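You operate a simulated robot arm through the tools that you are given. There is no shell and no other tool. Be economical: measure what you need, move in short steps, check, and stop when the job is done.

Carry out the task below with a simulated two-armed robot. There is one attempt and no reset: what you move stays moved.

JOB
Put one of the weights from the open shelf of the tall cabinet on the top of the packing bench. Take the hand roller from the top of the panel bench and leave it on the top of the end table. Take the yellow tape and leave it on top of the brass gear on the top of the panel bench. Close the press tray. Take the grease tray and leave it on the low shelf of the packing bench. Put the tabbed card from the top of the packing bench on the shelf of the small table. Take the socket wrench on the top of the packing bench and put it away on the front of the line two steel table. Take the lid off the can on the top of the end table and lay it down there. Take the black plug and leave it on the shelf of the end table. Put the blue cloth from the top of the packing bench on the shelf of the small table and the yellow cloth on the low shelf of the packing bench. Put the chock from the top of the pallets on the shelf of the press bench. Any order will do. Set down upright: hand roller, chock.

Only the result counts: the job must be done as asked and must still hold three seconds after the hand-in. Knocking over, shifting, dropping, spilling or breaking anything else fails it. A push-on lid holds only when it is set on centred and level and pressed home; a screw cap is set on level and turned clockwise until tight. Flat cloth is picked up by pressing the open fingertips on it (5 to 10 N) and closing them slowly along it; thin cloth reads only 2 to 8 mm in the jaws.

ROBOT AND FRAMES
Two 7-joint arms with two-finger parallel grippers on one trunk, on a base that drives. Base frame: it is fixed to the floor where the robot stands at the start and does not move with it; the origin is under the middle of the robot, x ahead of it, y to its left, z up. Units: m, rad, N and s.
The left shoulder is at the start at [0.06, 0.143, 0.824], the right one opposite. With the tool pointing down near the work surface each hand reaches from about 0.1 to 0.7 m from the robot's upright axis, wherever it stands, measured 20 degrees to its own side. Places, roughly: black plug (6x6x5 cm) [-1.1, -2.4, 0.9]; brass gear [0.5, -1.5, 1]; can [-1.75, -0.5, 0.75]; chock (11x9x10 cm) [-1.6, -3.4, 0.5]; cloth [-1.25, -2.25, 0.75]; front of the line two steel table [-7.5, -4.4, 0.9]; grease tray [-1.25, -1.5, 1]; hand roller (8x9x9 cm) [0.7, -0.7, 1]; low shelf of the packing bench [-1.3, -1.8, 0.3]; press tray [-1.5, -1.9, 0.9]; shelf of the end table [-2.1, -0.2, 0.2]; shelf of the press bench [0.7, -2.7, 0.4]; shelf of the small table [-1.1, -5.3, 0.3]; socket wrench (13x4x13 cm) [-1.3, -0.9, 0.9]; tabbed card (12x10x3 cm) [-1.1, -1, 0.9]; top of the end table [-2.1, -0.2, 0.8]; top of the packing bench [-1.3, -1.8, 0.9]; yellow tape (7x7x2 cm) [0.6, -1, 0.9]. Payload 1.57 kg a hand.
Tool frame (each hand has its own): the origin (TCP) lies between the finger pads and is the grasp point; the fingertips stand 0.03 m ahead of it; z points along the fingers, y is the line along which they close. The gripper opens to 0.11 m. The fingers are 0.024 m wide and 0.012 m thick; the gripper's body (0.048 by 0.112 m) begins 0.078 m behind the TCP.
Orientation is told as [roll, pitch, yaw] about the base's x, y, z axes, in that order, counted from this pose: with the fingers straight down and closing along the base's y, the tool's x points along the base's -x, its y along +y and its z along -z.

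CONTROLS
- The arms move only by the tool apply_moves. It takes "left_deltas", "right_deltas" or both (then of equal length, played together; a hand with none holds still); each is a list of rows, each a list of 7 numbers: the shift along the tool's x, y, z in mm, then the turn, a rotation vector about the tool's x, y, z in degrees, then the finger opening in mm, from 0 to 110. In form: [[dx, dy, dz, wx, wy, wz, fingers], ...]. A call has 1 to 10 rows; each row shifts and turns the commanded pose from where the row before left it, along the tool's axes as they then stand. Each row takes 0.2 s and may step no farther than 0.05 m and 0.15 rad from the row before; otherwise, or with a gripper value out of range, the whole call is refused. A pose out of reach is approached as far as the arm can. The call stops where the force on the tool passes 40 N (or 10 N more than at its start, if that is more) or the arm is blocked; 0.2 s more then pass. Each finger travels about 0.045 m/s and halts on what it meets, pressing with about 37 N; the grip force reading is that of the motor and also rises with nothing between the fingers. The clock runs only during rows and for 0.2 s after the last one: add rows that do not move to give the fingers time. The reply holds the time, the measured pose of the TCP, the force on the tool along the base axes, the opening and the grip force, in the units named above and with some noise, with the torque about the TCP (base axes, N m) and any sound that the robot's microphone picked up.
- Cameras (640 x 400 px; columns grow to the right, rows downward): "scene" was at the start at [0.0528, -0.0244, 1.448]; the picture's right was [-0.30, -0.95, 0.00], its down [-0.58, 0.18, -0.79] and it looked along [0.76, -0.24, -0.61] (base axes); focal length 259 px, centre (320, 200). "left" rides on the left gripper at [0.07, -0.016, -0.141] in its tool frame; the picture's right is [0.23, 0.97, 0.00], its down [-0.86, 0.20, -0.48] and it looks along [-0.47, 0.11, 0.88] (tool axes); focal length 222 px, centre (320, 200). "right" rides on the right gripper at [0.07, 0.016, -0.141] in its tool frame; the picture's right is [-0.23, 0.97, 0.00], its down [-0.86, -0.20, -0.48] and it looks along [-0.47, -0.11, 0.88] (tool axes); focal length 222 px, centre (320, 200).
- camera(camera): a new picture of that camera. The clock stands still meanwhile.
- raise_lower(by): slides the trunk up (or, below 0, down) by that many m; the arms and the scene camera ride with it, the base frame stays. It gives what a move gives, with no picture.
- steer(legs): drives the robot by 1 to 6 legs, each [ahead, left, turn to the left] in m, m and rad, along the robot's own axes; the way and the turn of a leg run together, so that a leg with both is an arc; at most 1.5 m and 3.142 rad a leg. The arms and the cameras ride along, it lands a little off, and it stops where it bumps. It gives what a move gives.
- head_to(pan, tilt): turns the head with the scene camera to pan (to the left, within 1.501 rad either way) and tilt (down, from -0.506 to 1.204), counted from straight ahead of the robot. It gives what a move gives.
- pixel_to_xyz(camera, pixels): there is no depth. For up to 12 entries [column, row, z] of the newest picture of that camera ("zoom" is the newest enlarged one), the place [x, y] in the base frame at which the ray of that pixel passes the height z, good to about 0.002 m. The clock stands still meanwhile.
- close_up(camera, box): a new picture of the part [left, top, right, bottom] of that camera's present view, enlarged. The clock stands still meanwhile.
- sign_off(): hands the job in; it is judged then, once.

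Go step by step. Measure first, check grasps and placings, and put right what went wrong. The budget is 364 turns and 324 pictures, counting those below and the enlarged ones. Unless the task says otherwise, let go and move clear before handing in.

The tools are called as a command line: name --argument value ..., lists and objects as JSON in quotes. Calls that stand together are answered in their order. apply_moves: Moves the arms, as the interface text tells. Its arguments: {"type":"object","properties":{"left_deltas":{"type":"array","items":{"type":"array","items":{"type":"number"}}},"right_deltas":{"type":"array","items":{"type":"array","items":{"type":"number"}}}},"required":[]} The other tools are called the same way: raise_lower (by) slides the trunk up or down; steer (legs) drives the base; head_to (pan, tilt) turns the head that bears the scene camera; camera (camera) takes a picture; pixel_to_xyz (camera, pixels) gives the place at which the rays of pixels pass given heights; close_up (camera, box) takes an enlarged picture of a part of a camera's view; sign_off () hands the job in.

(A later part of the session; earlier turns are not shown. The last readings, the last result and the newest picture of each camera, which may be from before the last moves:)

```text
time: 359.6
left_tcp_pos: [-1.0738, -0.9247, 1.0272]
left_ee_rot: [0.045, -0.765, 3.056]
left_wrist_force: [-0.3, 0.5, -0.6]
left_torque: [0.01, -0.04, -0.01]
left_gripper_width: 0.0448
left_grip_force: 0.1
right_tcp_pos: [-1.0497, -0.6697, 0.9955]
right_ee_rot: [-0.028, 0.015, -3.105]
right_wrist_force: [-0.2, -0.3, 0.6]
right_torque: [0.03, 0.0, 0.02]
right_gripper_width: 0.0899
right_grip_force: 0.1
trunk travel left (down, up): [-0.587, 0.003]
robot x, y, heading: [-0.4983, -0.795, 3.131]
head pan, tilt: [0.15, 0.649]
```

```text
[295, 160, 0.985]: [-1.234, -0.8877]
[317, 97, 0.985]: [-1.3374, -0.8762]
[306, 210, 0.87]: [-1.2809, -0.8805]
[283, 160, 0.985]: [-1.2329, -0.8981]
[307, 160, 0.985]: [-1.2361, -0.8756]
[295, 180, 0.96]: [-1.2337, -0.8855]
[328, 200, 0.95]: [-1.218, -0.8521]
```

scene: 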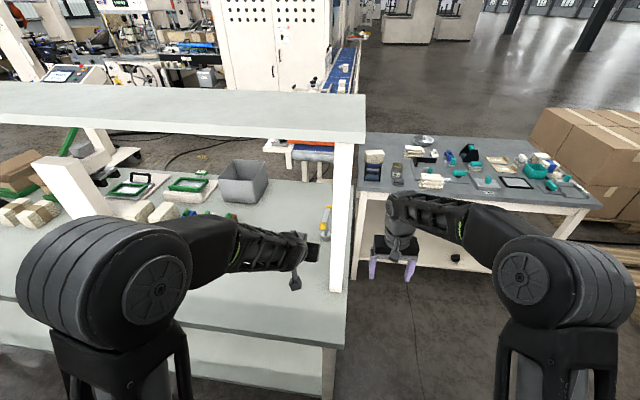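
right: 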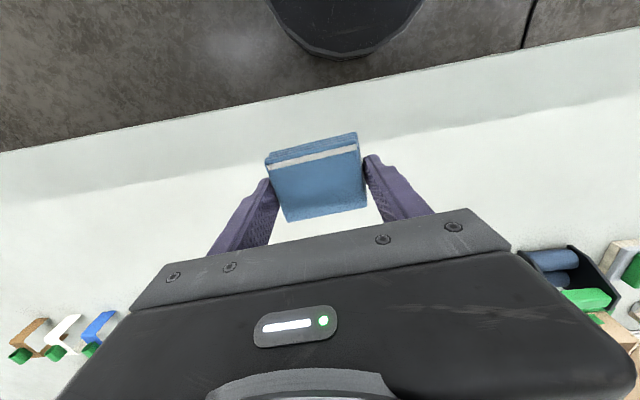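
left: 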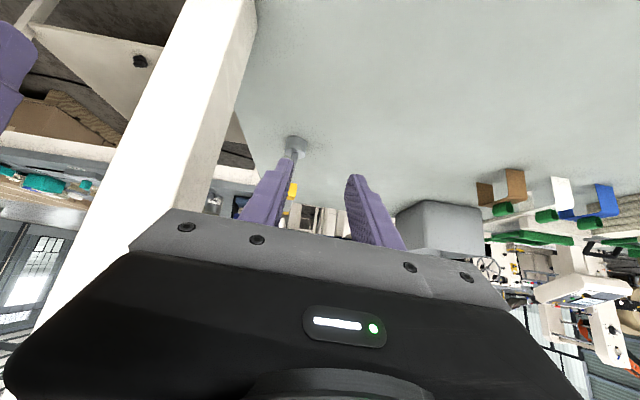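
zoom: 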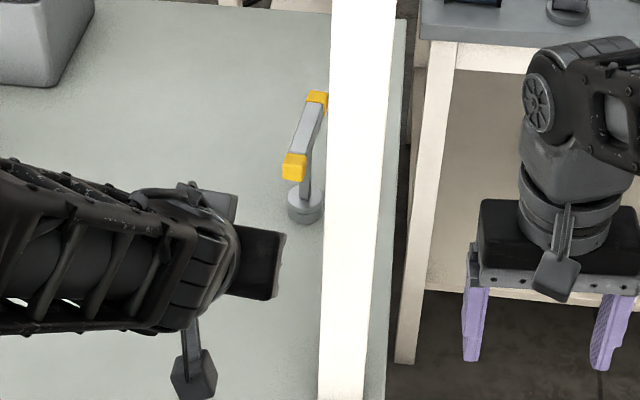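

steer --legs '[[0.05, 0, 0]]'

apply_moves --left_deltas '[[-19, -18, 36, 0, 0, 0, 60], [-19, -18, 36, 0, 0, 0, 60]]'

camera --camera "left"

close_up --camera "scene" --box '[270, 180, 398, 260]'

```text
time: 360.5
left_tcp_pos: [-1.1253, -0.9243, 1.0277]
left_ee_rot: [0.045, -0.765, 3.056]
left_wrist_force: [-0.2, -0.5, 0.6]
left_torque: [0.0, -0.04, -0.02]
left_gripper_width: 0.0448
left_grip_force: 0.1
right_tcp_pos: [-1.1003, -0.6687, 0.9947]
right_ee_rot: [-0.027, 0.012, -3.104]
right_wrist_force: [-0.3, 0.0, -0.7]
right_torque: [-0.04, -0.01, 0.0]
right_gripper_width: 0.0899
right_grip_force: 0.0
trunk travel left (down, up): [-0.587, 0.003]
robot x, y, heading: [-0.5475, -0.7936, 3.131]
head pan, tilt: [0.15, 0.649]
```

```text
time: 361.1
left_tcp_pos: [-1.2047, -0.8847, 1.0022]
left_ee_rot: [0.043, -0.765, 3.055]
left_wrist_force: [0.0, 0.5, 0.2]
left_torque: [-0.02, -0.07, 0.01]
left_gripper_width: 0.0602
left_grip_force: 0.0
right_tcp_pos: [-1.0995, -0.6683, 0.994]
right_ee_rot: [-0.027, 0.013, -3.105]
right_wrist_force: [-0.3, 1.8, -0.5]
right_torque: [-0.05, 0.02, 0.05]
right_gripper_width: 0.0898
right_grip_force: 0.0
trunk travel left (down, up): [-0.587, 0.003]
robot x, y, heading: [-0.5487, -0.7924, 3.129]
head pan, tilt: [0.15, 0.649]
```

```text
125 pictures are left
```

left: 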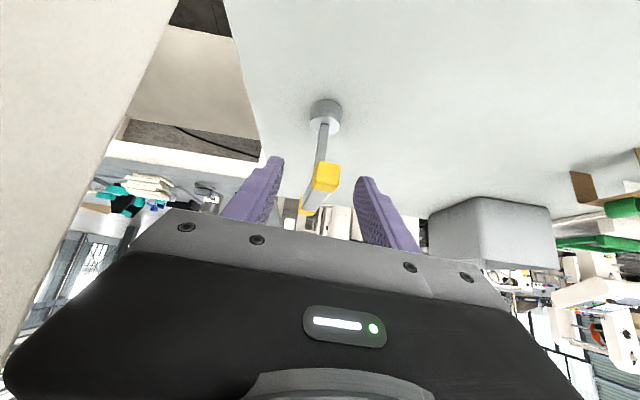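

```text
5.00 times, centred on (334, 220) of scene
```

zoom: 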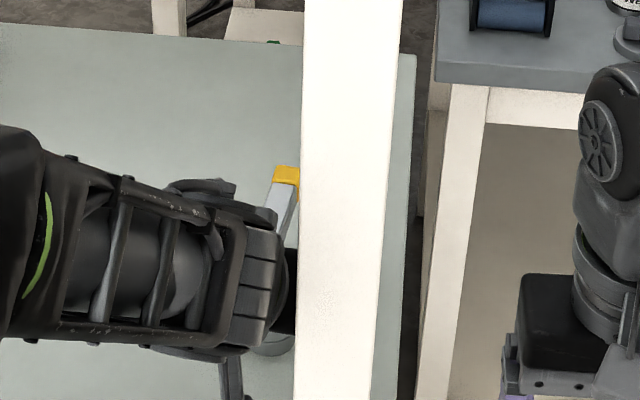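

apply_moves --left_deltas '[[-22, 0, 32, 0, 0, 0, 60], [-22, 0, 31, 0, 0, 0, 60]]'

camera --camera "left"

```text
time: 361.7
left_tcp_pos: [-1.2761, -0.8828, 0.9851]
left_ee_rot: [0.043, -0.766, 3.056]
left_wrist_force: [-0.9, -0.4, 0.3]
left_torque: [-0.04, -0.02, 0.0]
left_gripper_width: 0.0598
left_grip_force: 0.1
right_tcp_pos: [-1.0994, -0.6682, 0.9943]
right_ee_rot: [-0.029, 0.013, -3.105]
right_wrist_force: [0.0, -0.3, -0.1]
right_torque: [0.0, -0.01, 0.05]
right_gripper_width: 0.0901
right_grip_force: 0.1
trunk travel left (down, up): [-0.587, 0.003]
robot x, y, heading: [-0.5495, -0.7935, 3.128]
head pan, tilt: [0.15, 0.649]
```

```text
123 pictures are left
```

left: 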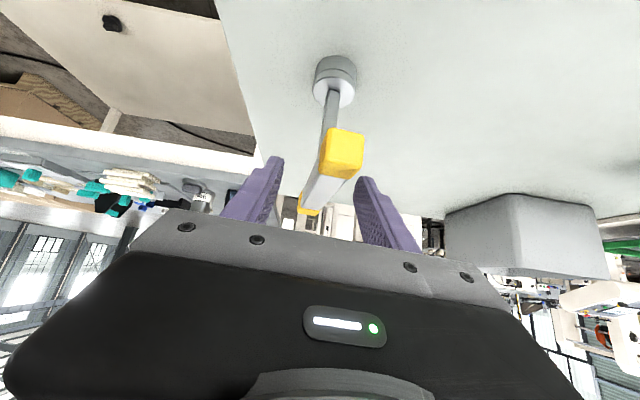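

apply_moves --left_deltas '[[0, 0, 0, 0, 0, 0, 40], [0, 0, 0, 0, 0, 0, 15], [0, 0, 0, 0, 0, 0, 10], [0, 0, 0, 0, 0, 0, 10], [0, 0, 0, 0, 0, 0, 10]]'

apply_moves --left_deltas '[[-7, 0, -7, 0, 0, 0, 10], [-20, 0, -20, 0, 0, 0, 10]]'

camera --camera "left"

```text
time: 362.9
left_tcp_pos: [-1.2746, -0.8832, 0.986]
left_ee_rot: [0.045, -0.766, 3.055]
left_wrist_force: [-0.2, 1.5, 1.0]
left_torque: [0.26, -0.01, -0.05]
left_gripper_width: 0.0198
left_grip_force: 33.5
right_tcp_pos: [-1.0985, -0.6686, 0.9953]
right_ee_rot: [-0.028, 0.013, -3.105]
right_wrist_force: [0.2, 0.5, -0.2]
right_torque: [0.02, 0.01, 0.0]
right_gripper_width: 0.0901
right_grip_force: 0.1
trunk travel left (down, up): [-0.587, 0.003]
robot x, y, heading: [-0.5453, -0.794, 3.128]
head pan, tilt: [0.15, 0.649]
```

```text
time: 363.5
left_tcp_pos: [-1.2737, -0.8813, 1.0256]
left_ee_rot: [0.045, -0.763, 3.055]
left_wrist_force: [-0.2, -0.2, -3.1]
left_torque: [0.02, -0.06, 0.02]
left_gripper_width: 0.0198
left_grip_force: 34.5
right_tcp_pos: [-1.0982, -0.6701, 0.9952]
right_ee_rot: [-0.029, 0.012, -3.105]
right_wrist_force: [0.6, 0.6, 0.0]
right_torque: [-0.02, -0.03, 0.01]
right_gripper_width: 0.0899
right_grip_force: 0.1
trunk travel left (down, up): [-0.587, 0.003]
robot x, y, heading: [-0.5465, -0.7918, 3.127]
head pan, tilt: [0.15, 0.649]
```

```text
122 pictures are left
```

left: 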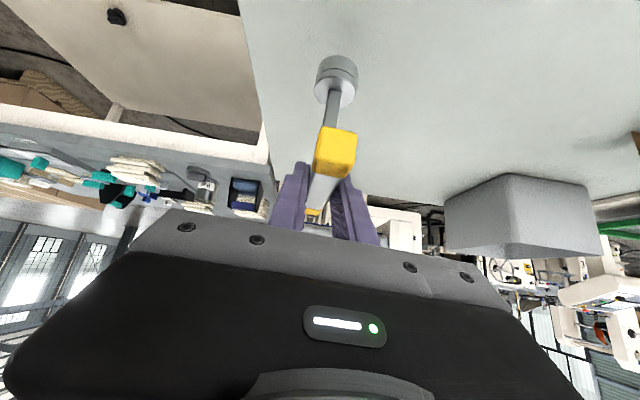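

apply_moves --left_deltas '[[-20, 25, -20, 0, 0, 0, 10], [10, 20, -35, 0, 0, 0, 10], [30, 0, -30, 0, 0, 0, 10]]'

steer --legs '[[-0.1, 0.03, 0], [-0.3, 0, 0]]'

head_to --pan 0.2 --tilt 0.6

camera --camera "scene"

```text
time: 364.3
left_tcp_pos: [-1.2033, -0.9284, 1.0752]
left_ee_rot: [0.045, -0.767, 3.056]
left_wrist_force: [0.5, 0.0, -2.6]
left_torque: [0.03, -0.01, -0.03]
left_gripper_width: 0.0198
left_grip_force: 32.9
right_tcp_pos: [-1.0982, -0.6686, 0.9959]
right_ee_rot: [-0.027, 0.013, -3.104]
right_wrist_force: [-0.1, -0.4, 0.6]
right_torque: [-0.02, 0.0, 0.01]
right_gripper_width: 0.0898
right_grip_force: 0.0
trunk travel left (down, up): [-0.587, 0.003]
robot x, y, heading: [-0.5463, -0.7943, 3.13]
head pan, tilt: [0.15, 0.649]
```

```text
time: 367.2
left_tcp_pos: [-0.8018, -0.9637, 1.0744]
left_ee_rot: [0.045, -0.765, 3.06]
left_wrist_force: [0.5, 0.2, -3.4]
left_torque: [0.04, -0.03, -0.02]
left_gripper_width: 0.0195
left_grip_force: 33.2
right_tcp_pos: [-0.6966, -0.7058, 0.9949]
right_ee_rot: [-0.027, 0.012, -3.099]
right_wrist_force: [-0.4, 0.3, 0.6]
right_torque: [-0.01, 0.02, -0.02]
right_gripper_width: 0.09
right_grip_force: 0.1
trunk travel left (down, up): [-0.587, 0.003]
robot x, y, heading: [-0.1467, -0.8271, 3.131]
head pan, tilt: [0.15, 0.649]
```

```text
time: 367.8
left_tcp_pos: [-0.8019, -0.9643, 1.0745]
left_ee_rot: [0.046, -0.766, 3.059]
left_wrist_force: [0.2, 0.3, -2.8]
left_torque: [0.03, -0.01, 0.0]
left_gripper_width: 0.0197
left_grip_force: 33.6
right_tcp_pos: [-0.6974, -0.7049, 0.9948]
right_ee_rot: [-0.028, 0.014, -3.1]
right_wrist_force: [0.1, 1.0, 0.5]
right_torque: [0.02, 0.02, 0.01]
right_gripper_width: 0.0902
right_grip_force: 0.1
trunk travel left (down, up): [-0.587, 0.003]
robot x, y, heading: [-0.1469, -0.8263, 3.131]
head pan, tilt: [0.201, 0.6]
```

```text
121 pictures are left
```

scene: 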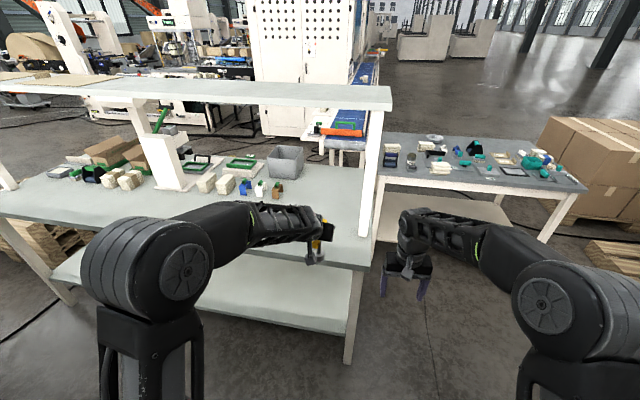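

head_to --pan -1.5 --tilt 0.3

camera --camera "scene"

```text
time: 369.5
left_tcp_pos: [-0.8011, -0.9653, 1.074]
left_ee_rot: [0.046, -0.765, 3.061]
left_wrist_force: [0.0, -0.2, -2.7]
left_torque: [-0.03, -0.03, 0.01]
left_gripper_width: 0.0198
left_grip_force: 33.3
right_tcp_pos: [-0.6964, -0.7061, 0.9952]
right_ee_rot: [-0.028, 0.015, -3.1]
right_wrist_force: [0.2, 0.5, 0.3]
right_torque: [0.05, 0.0, -0.02]
right_gripper_width: 0.09
right_grip_force: 0.1
trunk travel left (down, up): [-0.587, 0.003]
robot x, y, heading: [-0.1447, -0.8274, 3.132]
head pan, tilt: [-1.499, 0.3]
```

```text
120 pictures are left
```

scene: 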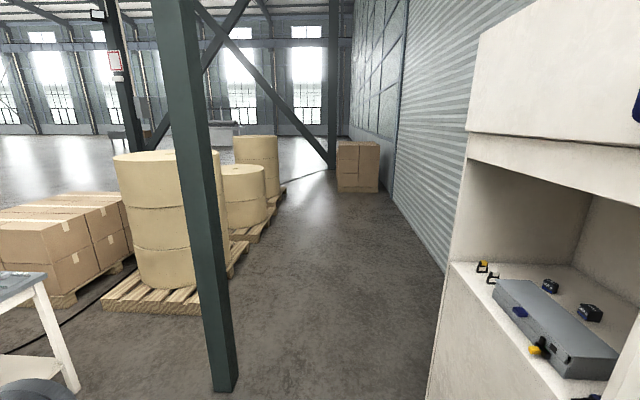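

close_up --camera "scene" --box '[440, 230, 640, 380]'

close_up --camera "scene" --box '[460, 250, 540, 300]'

```text
2.67 times, centred on (540, 305) of scene
```

zoom: 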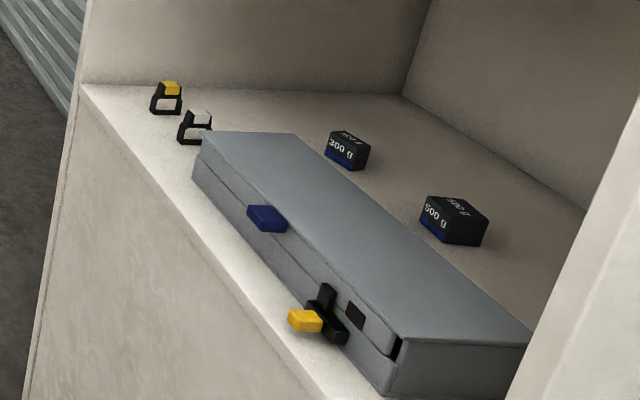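

```text
8.00 times, centred on (500, 275) of scene
```

zoom: 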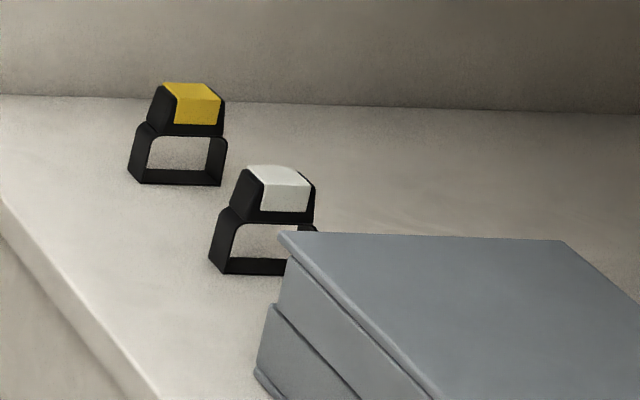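

pixel_to_xyz --camera "scene" --pixels '[[550.5, 290, 0.9], [590.5, 316, 0.9], [550.5, 290, 0.85], [590.5, 316, 0.85], [483, 272, 0.9], [500, 320, 0.9], [470, 262, 0.9], [580, 375, 0.9], [468, 150, 1.3], [550.5, 290, 0.8]]'

apply_moves --left_deltas '[[36, -3, -35, 0, 0, 0, 10], [36, -3, -35, 0, 0, 0, 10], [36, -3, -35, 0, 0, 0, 10]]' --right_deltas '[[30, 0, -30, 0, 0, 0, 90], [30, 0, -30, 0, 0, 0, 90], [20, 0, -30, 0, 0, 0, 90]]'

steer --legs '[[0.14, 0, 0], [0, 0, -1.57], [0, 0, -1.57]]'

head_to --pan 0.4 --tilt 0.5

camera --camera "scene"

```text
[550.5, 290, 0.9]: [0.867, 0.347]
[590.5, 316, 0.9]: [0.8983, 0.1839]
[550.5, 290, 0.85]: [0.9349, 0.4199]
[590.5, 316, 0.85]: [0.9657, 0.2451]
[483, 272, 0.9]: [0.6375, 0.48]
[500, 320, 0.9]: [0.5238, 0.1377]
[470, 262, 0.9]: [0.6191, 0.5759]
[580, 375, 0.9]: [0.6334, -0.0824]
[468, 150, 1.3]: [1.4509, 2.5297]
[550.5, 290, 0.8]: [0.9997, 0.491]
```

```text
refused: row 1 steps farther than a row can; nothing moved
```

```text
time: 378.4
left_tcp_pos: [0.3608, -0.6416, 1.0743]
left_ee_rot: [0.045, -0.764, -0.011]
left_wrist_force: [0.5, 0.9, -1.8]
left_torque: [0.01, 0.04, 0.03]
left_gripper_width: 0.0198
left_grip_force: 33.3
right_tcp_pos: [0.2748, -0.9076, 0.995]
right_ee_rot: [-0.027, 0.013, 0.109]
right_wrist_force: [0.6, -0.1, 0.4]
right_torque: [-0.01, 0.01, 0.0]
right_gripper_width: 0.0901
right_grip_force: 0.1
trunk travel left (down, up): [-0.587, 0.003]
robot x, y, heading: [-0.2856, -0.8206, 0.059]
head pan, tilt: [-1.499, 0.3]
```

```text
time: 380.2
left_tcp_pos: [0.3605, -0.6411, 1.0749]
left_ee_rot: [0.045, -0.765, -0.012]
left_wrist_force: [-0.3, -0.3, -2.8]
left_torque: [-0.03, 0.05, -0.03]
left_gripper_width: 0.0196
left_grip_force: 33.7
right_tcp_pos: [0.273, -0.9079, 0.9944]
right_ee_rot: [-0.027, 0.014, 0.11]
right_wrist_force: [0.9, 0.3, 0.5]
right_torque: [0.01, -0.04, -0.01]
right_gripper_width: 0.09
right_grip_force: 0.1
trunk travel left (down, up): [-0.587, 0.003]
robot x, y, heading: [-0.2854, -0.8249, 0.06]
head pan, tilt: [0.4, 0.499]
```

```text
117 pictures are left
```

scene: 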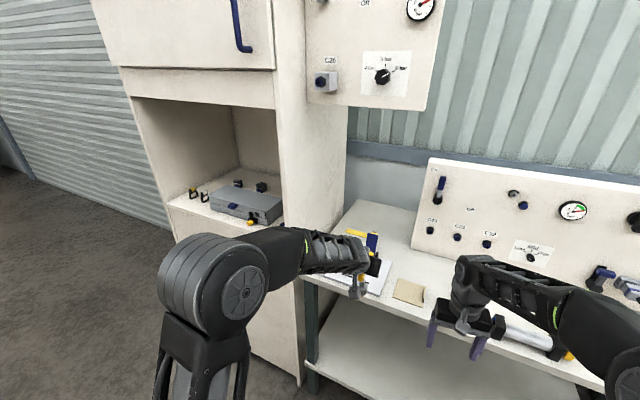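

steer --legs '[[-0.05, 0, -0.06], [0, 0.85, 0]]'

head_to --pan 0.0 --tilt 0.5

camera --camera "scene"

close_up --camera "scene" --box '[200, 120, 440, 270]'

```text
time: 385.3
left_tcp_pos: [0.324, 0.1728, 1.0736]
left_ee_rot: [0.045, -0.766, -0.08]
left_wrist_force: [0.0, 0.7, -2.8]
left_torque: [0.0, 0.02, -0.07]
left_gripper_width: 0.0196
left_grip_force: 33.7
right_tcp_pos: [0.2184, -0.0864, 0.9953]
right_ee_rot: [-0.026, 0.014, 0.042]
right_wrist_force: [-0.6, 0.2, 0.6]
right_torque: [0.01, -0.02, 0.02]
right_gripper_width: 0.09
right_grip_force: 0.1
trunk travel left (down, up): [-0.587, 0.003]
robot x, y, heading: [-0.3339, 0.0341, -0.004]
head pan, tilt: [0.4, 0.499]
```

```text
time: 386.2
left_tcp_pos: [0.3236, 0.173, 1.074]
left_ee_rot: [0.045, -0.764, -0.082]
left_wrist_force: [0.1, 0.5, -2.5]
left_torque: [-0.09, 0.08, 0.04]
left_gripper_width: 0.0197
left_grip_force: 33.8
right_tcp_pos: [0.2188, -0.0869, 0.9942]
right_ee_rot: [-0.028, 0.013, 0.041]
right_wrist_force: [0.1, -0.2, 1.0]
right_torque: [0.01, 0.0, 0.01]
right_gripper_width: 0.0897
right_grip_force: 0.1
trunk travel left (down, up): [-0.587, 0.003]
robot x, y, heading: [-0.3353, 0.0333, -0.01]
head pan, tilt: [0.0, 0.499]
```

```text
116 pictures are left
```

scene: 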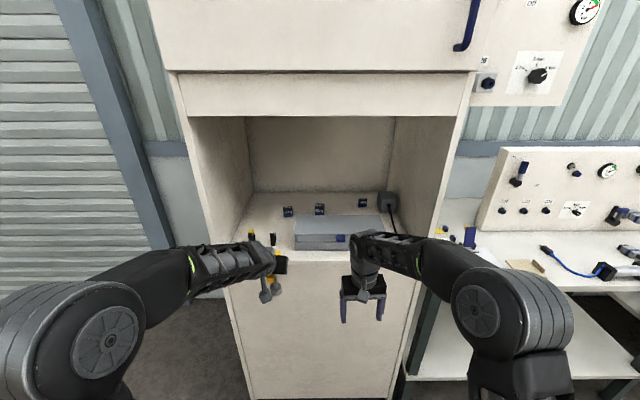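

```text
2.67 times, centred on (320, 195) of scene
```

zoom: 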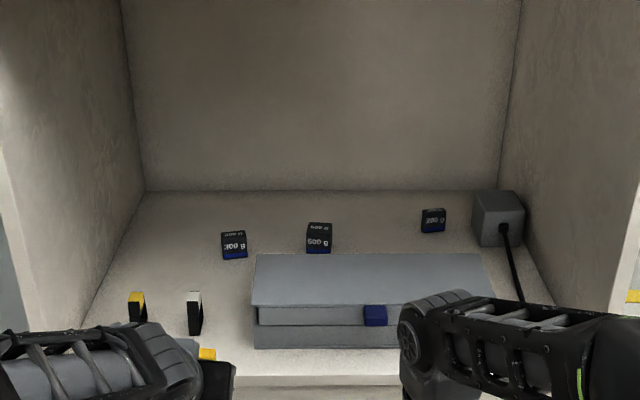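

pixel_to_xyz --camera "zoom" --pixels '[[233, 245, 0.9], [233, 245, 0.85], [233, 245, 0.8], [318, 237, 0.85], [372, 378, 0.82], [372, 378, 0.85], [145, 190, 0.82], [500, 190, 0.82], [252, 300, 0.88], [80, 310, 0.82]]'

pixel_to_xyz --camera "scene" --pixels '[[320, 118, 1.3], [320, 118, 1.25], [320, 118, 1.35]]'

```text
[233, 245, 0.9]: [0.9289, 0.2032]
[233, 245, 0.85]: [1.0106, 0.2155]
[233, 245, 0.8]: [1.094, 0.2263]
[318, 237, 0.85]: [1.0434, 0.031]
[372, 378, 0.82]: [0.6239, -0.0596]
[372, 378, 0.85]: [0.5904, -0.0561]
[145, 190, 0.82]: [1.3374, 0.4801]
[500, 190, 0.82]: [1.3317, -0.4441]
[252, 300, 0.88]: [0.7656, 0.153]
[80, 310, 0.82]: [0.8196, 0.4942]
```

```text
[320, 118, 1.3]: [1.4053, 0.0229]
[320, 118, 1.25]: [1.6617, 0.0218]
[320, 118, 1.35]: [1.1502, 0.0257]
```

Weights (300 g, 500 g, 300 g) are on this cabinet's shelf at about z 0.99. Tuck the left hand with the wrench to the left, then approach with the right hand.

apply_moves --left_deltas '[[20, 30, -26.5, 0, 0, 0, 10], [20, 30, -26.5, 0, 0, 0, 10], [20, 30, -26.5, 0, 0, 0, 10], [20, 30, -26.5, 0, 0, 0, 10], [20, 30, -26.5, 0, 0, 0, 10], [20, 30, -26.5, 0, 0, 0, 10], [20, 30, -26.5, 0, 0, 0, 10], [20, 30, -26.5, 0, 0, 0, 10]]' --right_deltas '[[0, 0, -30, 0, -8.5, 0, 80], [0, 0, -30, 0, -8.5, 0, 80], [0, 0, -30, 0, -8.5, 0, 80], [0, 0, 0, 0, -8.5, 0, 80], [0, 0, 0, 0, -8.5, 0, 80], [0, 0, 0, 0, -2.5, 0, 80], [0, 0, 0, 0, 0, 0, 80], [0, 0, 0, 0, 0, 0, 80]]'

steer --legs '[[0, 0.25, 0], [0.12, 0, 0]]'

head_to --pan 0.05 --tilt 0.55

camera --camera "scene"

```text
time: 388.0
left_tcp_pos: [0.0714, 0.4205, 1.1267]
left_ee_rot: [0.043, -0.768, -0.082]
left_wrist_force: [0.4, 0.0, -3.6]
left_torque: [0.01, 0.07, -0.03]
left_gripper_width: 0.0195
left_grip_force: 33.8
right_tcp_pos: [0.2066, -0.0838, 1.0841]
right_ee_rot: [-0.038, -0.774, 0.068]
right_wrist_force: [-0.5, 0.2, 0.2]
right_torque: [0.01, 0.01, -0.02]
right_gripper_width: 0.0801
right_grip_force: 0.1
trunk travel left (down, up): [-0.587, 0.003]
robot x, y, heading: [-0.3344, 0.0331, -0.009]
head pan, tilt: [0.0, 0.499]
```

```text
time: 390.6
left_tcp_pos: [0.1949, 0.6664, 1.1248]
left_ee_rot: [0.045, -0.764, -0.085]
left_wrist_force: [0.6, 0.2, -3.5]
left_torque: [-0.03, 0.07, 0.02]
left_gripper_width: 0.0197
left_grip_force: 33.4
right_tcp_pos: [0.3288, 0.1615, 1.0831]
right_ee_rot: [-0.037, -0.771, 0.066]
right_wrist_force: [-0.4, 0.1, -0.6]
right_torque: [0.04, 0.0, -0.02]
right_gripper_width: 0.08
right_grip_force: 0.1
trunk travel left (down, up): [-0.587, 0.003]
robot x, y, heading: [-0.2124, 0.2821, -0.011]
head pan, tilt: [0.0, 0.499]
```

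```text
time: 391.2
left_tcp_pos: [0.1929, 0.6651, 1.1251]
left_ee_rot: [0.044, -0.764, -0.086]
left_wrist_force: [0.4, 0.1, -3.0]
left_torque: [-0.01, 0.05, 0.0]
left_gripper_width: 0.0197
left_grip_force: 33.6
right_tcp_pos: [0.3269, 0.1593, 1.0842]
right_ee_rot: [-0.036, -0.774, 0.066]
right_wrist_force: [-0.9, -0.7, -0.2]
right_torque: [-0.01, 0.0, -0.01]
right_gripper_width: 0.0799
right_grip_force: 0.1
trunk travel left (down, up): [-0.587, 0.003]
robot x, y, heading: [-0.2145, 0.278, -0.011]
head pan, tilt: [0.051, 0.55]
```

```text
114 pictures are left
```

scene: 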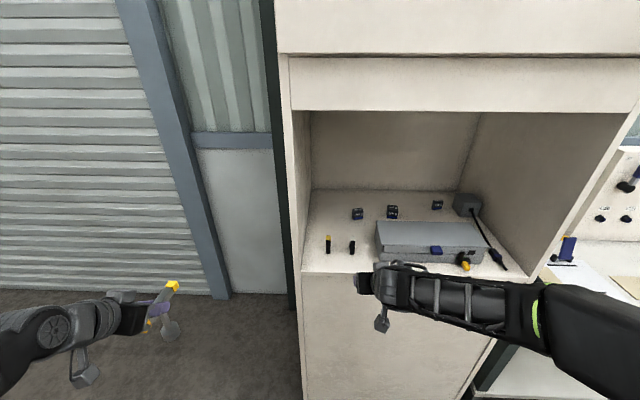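

close_up --camera "scene" --box '[310, 185, 430, 260]'

pixel_to_xyz --camera "zoom" --pixels '[[252, 145, 1.02], [252, 160, 1.0], [252, 160, 0.98], [440, 145, 1.0], [347, 265, 1.03], [217, 345, 0.99], [97, 345, 0.99], [400, 390, 0.99], [347, 320, 0.99]]'

camera --camera "right"

```text
5.33 times, centred on (370, 222) of scene
```

zoom: 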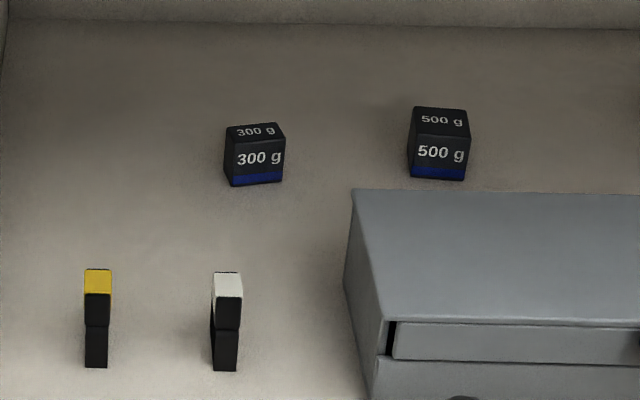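

```text
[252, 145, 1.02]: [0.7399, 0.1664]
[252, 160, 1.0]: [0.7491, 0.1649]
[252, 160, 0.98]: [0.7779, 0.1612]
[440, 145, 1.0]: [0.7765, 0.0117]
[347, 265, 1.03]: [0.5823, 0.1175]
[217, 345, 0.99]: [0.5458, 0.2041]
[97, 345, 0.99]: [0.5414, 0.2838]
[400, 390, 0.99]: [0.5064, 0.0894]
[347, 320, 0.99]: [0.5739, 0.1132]
```

```text
112 pictures are left
```

right: 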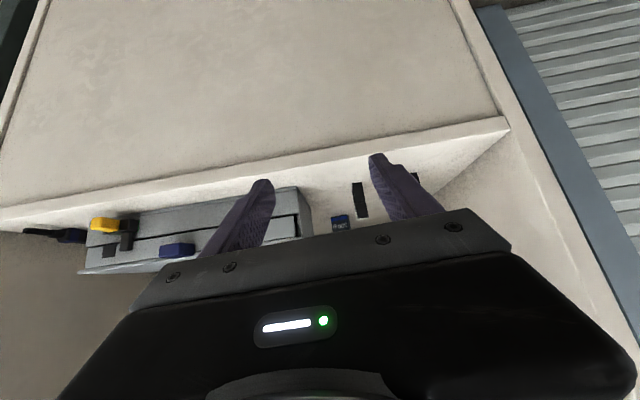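

pixel_to_xyz --camera "right" --pixels '[[341, 222, 1.02], [341, 222, 1.0], [341, 222, 0.98], [341, 222, 0.95], [366, 200, 0.99]]'

```text
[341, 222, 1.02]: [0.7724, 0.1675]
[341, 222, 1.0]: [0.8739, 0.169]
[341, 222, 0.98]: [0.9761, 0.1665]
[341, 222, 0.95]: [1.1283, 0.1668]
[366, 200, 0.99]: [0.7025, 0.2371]
```

apply_moves --right_deltas '[[-17, 0, -18, 0, 0, 0, 60], [-17, 0, -18, 0, 0, 0, 60]]'

steer --legs '[[0.2, 0, 0.01]]'

camera --camera "right"

close_up --camera "scene" --box '[240, 160, 480, 310]'

```text
time: 391.9
left_tcp_pos: [0.1934, 0.6659, 1.1272]
left_ee_rot: [0.045, -0.764, -0.085]
left_wrist_force: [0.1, -0.1, -3.5]
left_torque: [0.0, 0.03, -0.03]
left_gripper_width: 0.0196
left_grip_force: 33.7
right_tcp_pos: [0.3243, 0.159, 1.1336]
right_ee_rot: [-0.039, -0.771, 0.064]
right_wrist_force: [0.3, -0.4, -1.0]
right_torque: [0.03, -0.01, -0.05]
right_gripper_width: 0.0604
right_grip_force: 0.0
trunk travel left (down, up): [-0.587, 0.003]
robot x, y, heading: [-0.214, 0.2766, -0.009]
head pan, tilt: [0.051, 0.55]
```

```text
time: 393.4
left_tcp_pos: [0.3921, 0.666, 1.1259]
left_ee_rot: [0.046, -0.764, -0.078]
left_wrist_force: [-0.6, 0.9, -3.7]
left_torque: [0.0, 0.05, 0.01]
left_gripper_width: 0.0198
left_grip_force: 33.4
right_tcp_pos: [0.5252, 0.1628, 1.1328]
right_ee_rot: [-0.04, -0.771, 0.069]
right_wrist_force: [0.2, 0.6, -0.6]
right_torque: [0.0, 0.03, 0.04]
right_gripper_width: 0.06
right_grip_force: 0.0
trunk travel left (down, up): [-0.587, 0.003]
robot x, y, heading: [-0.0094, 0.2796, -0.003]
head pan, tilt: [0.051, 0.55]
```

```text
111 pictures are left
```

right: 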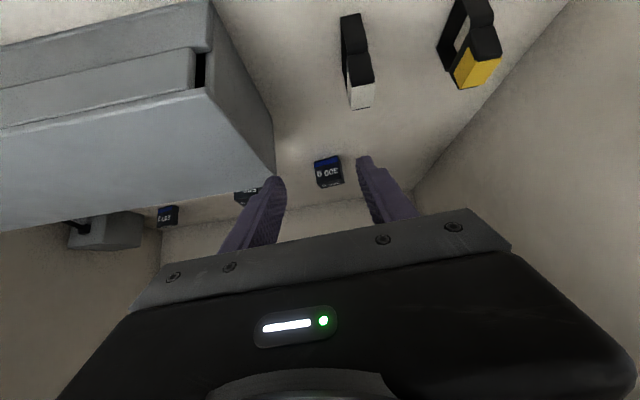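

```text
2.67 times, centred on (360, 235) of scene
```

zoom: 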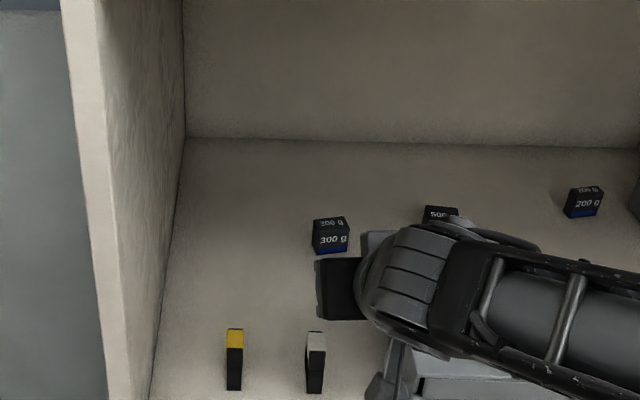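

pixel_to_xyz --camera "right" --pixels '[[328, 172, 1.02], [328, 180, 1.035], [313, 170, 1.02], [344, 170, 1.02], [328, 158, 1.0]]'

pixel_to_xyz --camera "zoom" --pixels '[[331, 225, 1.035], [313, 235, 1.02], [348, 235, 1.02], [331, 252, 1.0]]'

```text
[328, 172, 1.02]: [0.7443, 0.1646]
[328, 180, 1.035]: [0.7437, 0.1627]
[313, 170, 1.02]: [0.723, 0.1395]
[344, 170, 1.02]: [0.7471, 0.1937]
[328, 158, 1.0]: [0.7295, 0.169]
```

```text
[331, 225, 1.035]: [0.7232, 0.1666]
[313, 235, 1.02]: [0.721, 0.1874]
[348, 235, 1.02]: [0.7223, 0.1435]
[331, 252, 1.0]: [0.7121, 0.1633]
```

apply_moves --right_deltas '[[-24, -0.7, 34.7, 0, 0, 0, 70], [-24, -0.7, 34.7, 0, 0, 0, 70], [-24, -0.7, 34.7, 0, 0, 0, 70], [-24, -0.7, 34.7, 0, 0, 0, 70], [3.4, 0, 28, 0, 0, 0, 70], [3.4, 0, 20, 0, 0, 0, 70]]'

camera --camera "right"

close_up --camera "scene" --box '[240, 160, 480, 310]'

```text
time: 394.9
left_tcp_pos: [0.3921, 0.6678, 1.1257]
left_ee_rot: [0.046, -0.765, -0.079]
left_wrist_force: [-0.4, -0.1, -2.9]
left_torque: [0.0, 0.04, -0.01]
left_gripper_width: 0.0196
left_grip_force: 33.1
right_tcp_pos: [0.7199, 0.1655, 1.0614]
right_ee_rot: [-0.04, -0.772, 0.069]
right_wrist_force: [-0.2, -0.7, 0.0]
right_torque: [0.01, 0.01, -0.01]
right_gripper_width: 0.07
right_grip_force: 0.0
trunk travel left (down, up): [-0.587, 0.003]
robot x, y, heading: [-0.0105, 0.2824, -0.001]
head pan, tilt: [0.051, 0.55]
```

```text
109 pictures are left
```

right: 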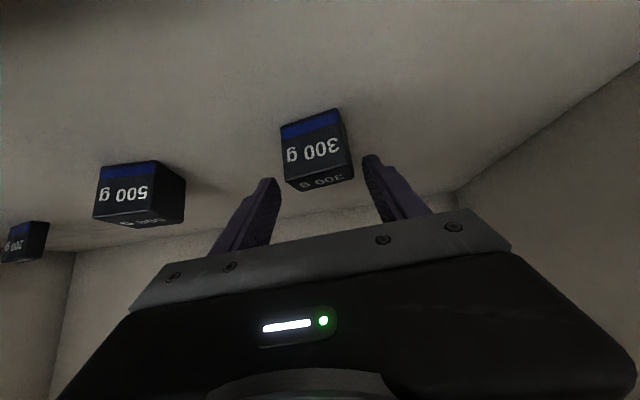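

```text
2.67 times, centred on (360, 235) of scene
```

zoom: 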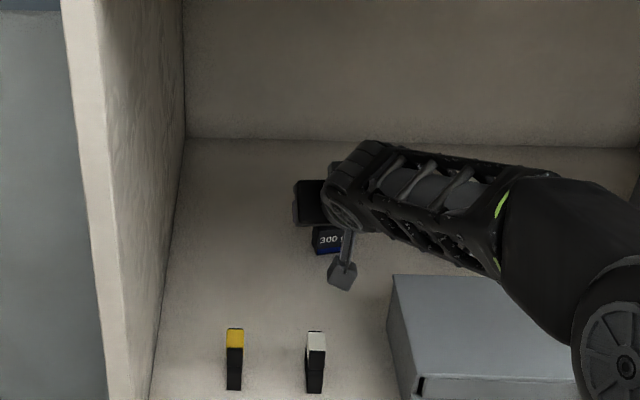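

pixel_to_xyz --camera "right" --pixels '[[314, 120, 1.0], [318, 178, 1.04], [282, 126, 1.0], [336, 110, 1.0], [290, 186, 1.04], [352, 176, 1.04]]'

```text
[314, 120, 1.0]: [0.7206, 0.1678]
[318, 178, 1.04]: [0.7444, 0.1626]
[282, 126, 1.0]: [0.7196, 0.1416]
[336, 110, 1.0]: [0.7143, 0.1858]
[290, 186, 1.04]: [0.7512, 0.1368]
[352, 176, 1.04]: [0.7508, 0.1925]
```

apply_moves --right_deltas '[[5, -1, 18, 0, 0, 0, 70], [5, 0, 15, 0, 0, 0, 70], [0, 0, 0, 0, 0, 0, 55], [0, 0, 0, 0, 0, 0, 35], [0, 0, 0, 0, 0, 0, 30], [0, 0, 0, 0, 0, 0, 30]]'

apply_moves --right_deltas '[[-7, 0, -7, 0, 0, 0, 30], [-20, 0, -20, 0, 0, 0, 30], [-25, 0, -25, 0, 0, 0, 30]]'

camera --camera "right"

```text
time: 395.4
left_tcp_pos: [0.3881, 0.6655, 1.126]
left_ee_rot: [0.045, -0.767, -0.08]
left_wrist_force: [-0.3, -0.5, -2.4]
left_torque: [-0.01, 0.04, 0.0]
left_gripper_width: 0.0197
left_grip_force: 33.1
right_tcp_pos: [0.7316, 0.167, 1.0502]
right_ee_rot: [-0.028, -0.792, 0.067]
right_wrist_force: [1.0, 1.1, 5.3]
right_torque: [-0.13, 0.39, -0.07]
right_gripper_width: 0.0689
right_grip_force: 0.1
trunk travel left (down, up): [-0.587, 0.003]
robot x, y, heading: [-0.013, 0.2823, -0.009]
head pan, tilt: [0.051, 0.55]
stopped in row 2 (right hand): the force on the tool passed its limit (the readings are from after the stop); the commanded pose is now the measured one
```

```text
time: 396.2
left_tcp_pos: [0.3914, 0.6664, 1.1269]
left_ee_rot: [0.045, -0.765, -0.079]
left_wrist_force: [-0.3, 0.0, -3.1]
left_torque: [-0.01, 0.04, 0.0]
left_gripper_width: 0.0198
left_grip_force: 33.2
right_tcp_pos: [0.7338, 0.1668, 1.1168]
right_ee_rot: [-0.034, -0.782, 0.067]
right_wrist_force: [0.0, 0.9, 0.6]
right_torque: [0.0, 0.0, 0.01]
right_gripper_width: 0.0298
right_grip_force: 0.0
trunk travel left (down, up): [-0.587, 0.003]
robot x, y, heading: [-0.0138, 0.2787, -0.004]
head pan, tilt: [0.051, 0.55]
```

```text
107 pictures are left
```

right: 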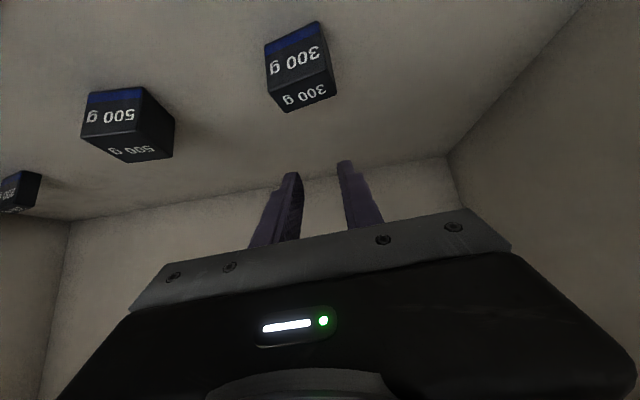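

pixel_to_xyz --camera "right" --pixels '[[268, 42, 1.02], [322, 22, 1.02], [275, 83, 1.06], [330, 73, 1.06], [284, 112, 1.06], [334, 95, 1.06], [303, 92, 1.06]]'

close_up --camera "scene" --box '[320, 200, 400, 250]'

pixel_to_xyz --camera "zoom" --pixels '[[320, 200, 1.06], [320, 200, 1.02]]'

```text
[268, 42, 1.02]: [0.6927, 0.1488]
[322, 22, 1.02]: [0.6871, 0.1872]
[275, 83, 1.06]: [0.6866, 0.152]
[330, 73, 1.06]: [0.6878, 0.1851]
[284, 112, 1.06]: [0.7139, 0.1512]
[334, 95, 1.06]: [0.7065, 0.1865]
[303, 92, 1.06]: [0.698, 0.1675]
```

```text
8.00 times, centred on (360, 225) of scene
```

zoom: 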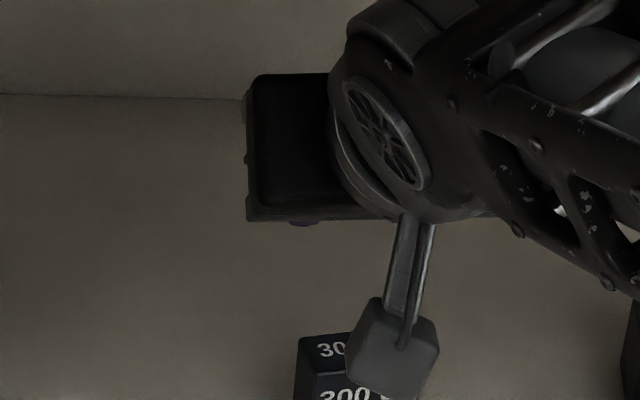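

```text
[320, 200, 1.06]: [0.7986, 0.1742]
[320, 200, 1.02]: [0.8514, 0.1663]
```

apply_moves --right_deltas '[[0, 0, 0, 0, 0, 0, 50], [0, 0, 0, 0, 0, 0, 70], [22, 1, 7, 0, 0, 0, 70], [22, 1, 7, 0, 0, 0, 70], [20, 1, 6, 0, 0, 0, 70], [0, 0, 0, 0, 0, 0, 45], [0, 0, 0, 0, 0, 0, 25], [0, 0, 0, 0, 0, 0, 20], [0, 0, 0, 0, 0, 0, 20]]'

camera --camera "right"

```text
time: 398.2
left_tcp_pos: [0.392, 0.6671, 1.1257]
left_ee_rot: [0.045, -0.763, -0.079]
left_wrist_force: [0.3, 0.9, -3.2]
left_torque: [0.02, 0.03, -0.03]
left_gripper_width: 0.0199
left_grip_force: 33.7
right_tcp_pos: [0.7025, 0.1683, 1.0597]
right_ee_rot: [-0.032, -0.786, 0.068]
right_wrist_force: [-0.4, 2.2, 1.8]
right_torque: [0.15, 0.02, 0.03]
right_gripper_width: 0.0401
right_grip_force: 32.6
trunk travel left (down, up): [-0.587, 0.003]
robot x, y, heading: [-0.0127, 0.2769, -0.007]
head pan, tilt: [0.051, 0.55]
```

```text
105 pictures are left
```

right: 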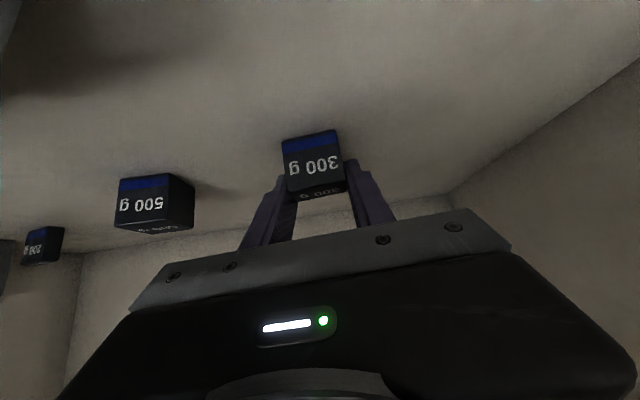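

apply_moves --right_deltas '[[-14, 0, -14, 0, 0, 0, 20], [-25, 0, -25, 0, 0, 0, 20], [-15, 0, -15, 0, 0, 0, 20]]'

steer --legs '[[-0.4, 0, 0]]'

camera --camera "right"

camera --camera "scene"

```text
time: 399.0
left_tcp_pos: [0.3919, 0.6666, 1.1243]
left_ee_rot: [0.044, -0.766, -0.078]
left_wrist_force: [0.0, -0.3, -3.9]
left_torque: [-0.03, 0.03, 0.01]
left_gripper_width: 0.0199
left_grip_force: 33.7
right_tcp_pos: [0.7023, 0.169, 1.1343]
right_ee_rot: [-0.03, -0.784, 0.069]
right_wrist_force: [0.4, 0.1, -1.9]
right_torque: [0.01, -0.03, 0.01]
right_gripper_width: 0.0399
right_grip_force: 36.5
trunk travel left (down, up): [-0.587, 0.003]
robot x, y, heading: [-0.0125, 0.2763, -0.009]
head pan, tilt: [0.051, 0.55]
```

```text
time: 401.4
left_tcp_pos: [0.0068, 0.6695, 1.1255]
left_ee_rot: [0.045, -0.765, -0.08]
left_wrist_force: [-0.3, 0.2, -3.0]
left_torque: [-0.02, 0.07, 0.01]
left_gripper_width: 0.0199
left_grip_force: 34.3
right_tcp_pos: [0.3192, 0.1712, 1.1351]
right_ee_rot: [-0.03, -0.784, 0.068]
right_wrist_force: [-0.5, -0.1, -2.4]
right_torque: [0.0, -0.03, 0.04]
right_gripper_width: 0.04
right_grip_force: 37.1
trunk travel left (down, up): [-0.587, 0.003]
robot x, y, heading: [-0.3983, 0.2818, -0.005]
head pan, tilt: [0.051, 0.55]
```

```text
104 pictures are left
```

right: 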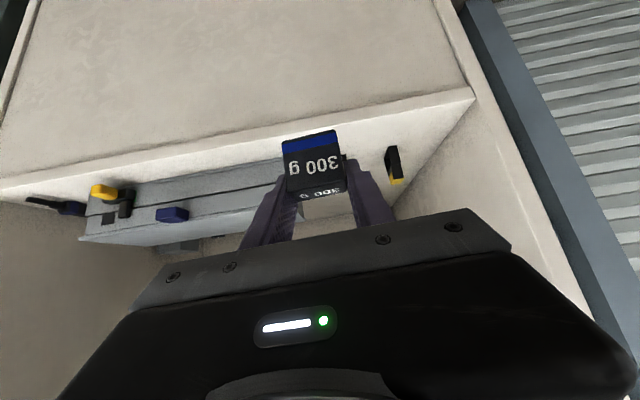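

```text
103 pictures are left
```

scene: 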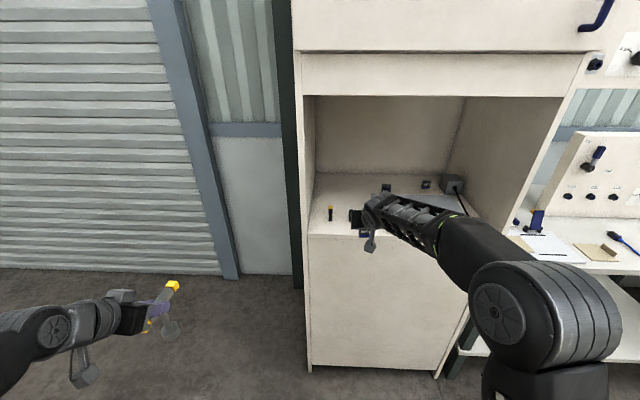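

steer --legs '[[0.03, -0.75, 0], [0, -0.7, 0], [0, 0, 1.57], [0, 0, 1.57]]'

head_to --pan -0.1 --tilt 0.65

camera --camera "scene"

```text
time: 416.7
left_tcp_pos: [-0.7398, -1.5786, 1.126]
left_ee_rot: [0.045, -0.763, 3.122]
left_wrist_force: [0.3, -0.2, -2.8]
left_torque: [0.02, -0.08, 0.02]
left_gripper_width: 0.0198
left_grip_force: 33.1
right_tcp_pos: [-1.0812, -1.0996, 1.1344]
right_ee_rot: [-0.032, -0.782, -3.014]
right_wrist_force: [0.1, 0.8, -2.9]
right_torque: [0.01, -0.01, 0.02]
right_gripper_width: 0.0394
right_grip_force: 36.9
trunk travel left (down, up): [-0.587, 0.003]
robot x, y, heading: [-0.3594, -1.1652, -3.092]
head pan, tilt: [0.051, 0.55]
```

```text
time: 417.4
left_tcp_pos: [-0.741, -1.5778, 1.1257]
left_ee_rot: [0.044, -0.764, 3.122]
left_wrist_force: [-0.5, 0.0, -2.7]
left_torque: [0.0, -0.08, 0.02]
left_gripper_width: 0.0196
left_grip_force: 33.6
right_tcp_pos: [-1.0814, -1.099, 1.134]
right_ee_rot: [-0.031, -0.784, -3.012]
right_wrist_force: [0.9, -0.5, -4.0]
right_torque: [0.01, -0.03, -0.01]
right_gripper_width: 0.0399
right_grip_force: 37.3
trunk travel left (down, up): [-0.587, 0.003]
robot x, y, heading: [-0.3601, -1.1656, -3.086]
head pan, tilt: [-0.099, 0.649]
```

```text
102 pictures are left
```

scene: 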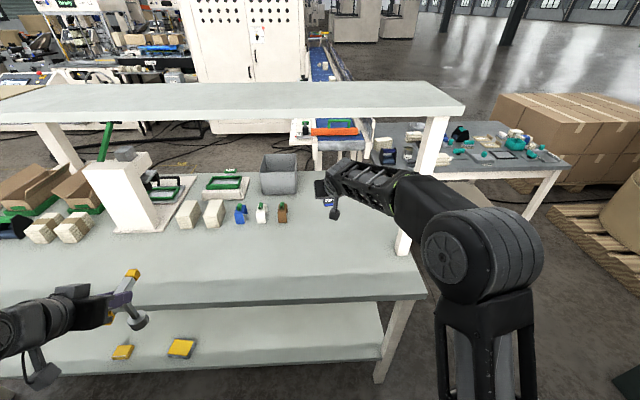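

apply_moves --right_deltas '[[32, 0, 33, 0, 0, 0, 20], [32, 0, 33, 0, 0, 0, 20], [32, 0, 33, 0, 0, 0, 20], [32, 0, 33, 0, 0, 0, 20], [18, 0, 18, 0, 0, 0, 20]]'

close_up --camera "scene" --box '[260, 170, 400, 258]'

```text
time: 418.6
left_tcp_pos: [-0.7405, -1.5763, 1.1259]
left_ee_rot: [0.043, -0.765, 3.122]
left_wrist_force: [0.3, -0.5, -2.9]
left_torque: [-0.01, -0.06, 0.01]
left_gripper_width: 0.0198
left_grip_force: 33.5
right_tcp_pos: [-1.0826, -1.0943, 0.9249]
right_ee_rot: [-0.033, -0.785, -3.014]
right_wrist_force: [0.2, -0.8, -2.6]
right_torque: [0.01, 0.0, -0.02]
right_gripper_width: 0.0395
right_grip_force: 36.9
trunk travel left (down, up): [-0.587, 0.003]
robot x, y, heading: [-0.3554, -1.1648, -3.084]
head pan, tilt: [-0.099, 0.649]
```

```text
4.55 times, centred on (330, 214) of scene
```

zoom: 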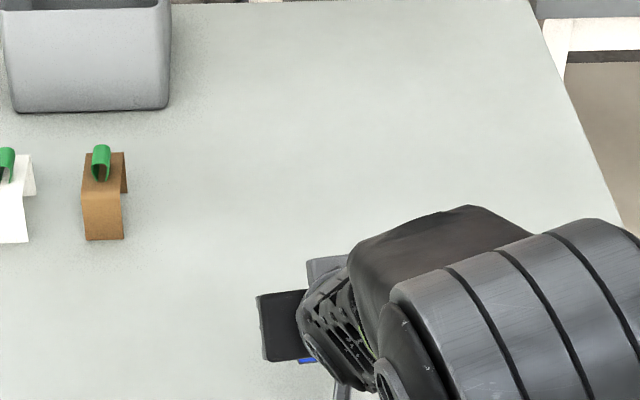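

apply_moves --right_deltas '[[6, 0, 6, 0, 0, 0, 20], [4, 0, 4, 0, 0, 0, 20], [4, 0, 4, 0, 0, 0, 20], [3, 0, 3, 0, 0, 0, 20], [3, 0, 3, 0, 0, 0, 20]]'

```text
time: 419.8
left_tcp_pos: [-0.7385, -1.5769, 1.1262]
left_ee_rot: [0.043, -0.762, 3.123]
left_wrist_force: [1.2, 0.2, -2.5]
left_torque: [0.02, -0.08, 0.0]
left_gripper_width: 0.0197
left_grip_force: 33.8
right_tcp_pos: [-1.082, -1.0954, 0.8997]
right_ee_rot: [-0.03, -0.788, -3.016]
right_wrist_force: [1.9, 2.0, 10.3]
right_torque: [-0.17, -0.28, 0.04]
right_gripper_width: 0.0396
right_grip_force: 37.0
trunk travel left (down, up): [-0.587, 0.003]
robot x, y, heading: [-0.3606, -1.1638, -3.09]
head pan, tilt: [-0.099, 0.649]
```

Contact. Release, back away along the tool axis.

apply_moves --right_deltas '[[0, 0, 0, 0, 0, 0, 50], [0, 0, 0, 0, 0, 0, 65], [-3, 0, -3, 0, 0, 0, 65], [-10, 0, -40, 0, 0, 0, 65], [-10, 0, -45, 0, 0, 0, 65], [-20, 0, -40, 0, 0, 0, 65]]'

close_up --camera "scene" --box '[260, 170, 400, 258]'

```text
time: 421.2
left_tcp_pos: [-0.7392, -1.5768, 1.1259]
left_ee_rot: [0.045, -0.764, 3.123]
left_wrist_force: [0.1, 0.0, -1.9]
left_torque: [0.02, -0.05, -0.03]
left_gripper_width: 0.0199
left_grip_force: 33.4
right_tcp_pos: [-1.0218, -1.0912, 1.0201]
right_ee_rot: [-0.032, -0.785, -3.017]
right_wrist_force: [-0.7, -0.5, 0.1]
right_torque: [0.0, 0.02, 0.0]
right_gripper_width: 0.0652
right_grip_force: 0.0
trunk travel left (down, up): [-0.587, 0.003]
robot x, y, heading: [-0.3623, -1.1657, -3.086]
head pan, tilt: [-0.099, 0.649]
```

```text
4.55 times, centred on (330, 214) of scene
```

zoom: 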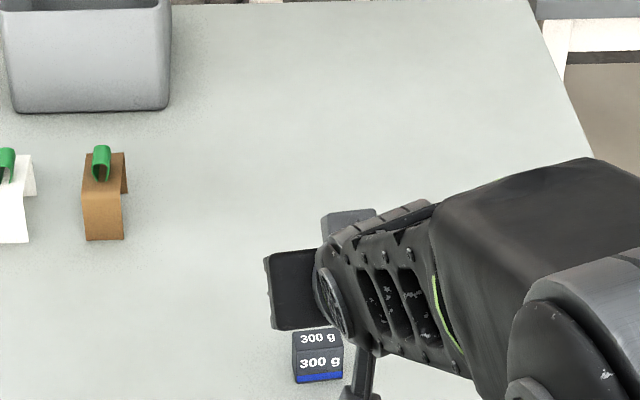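

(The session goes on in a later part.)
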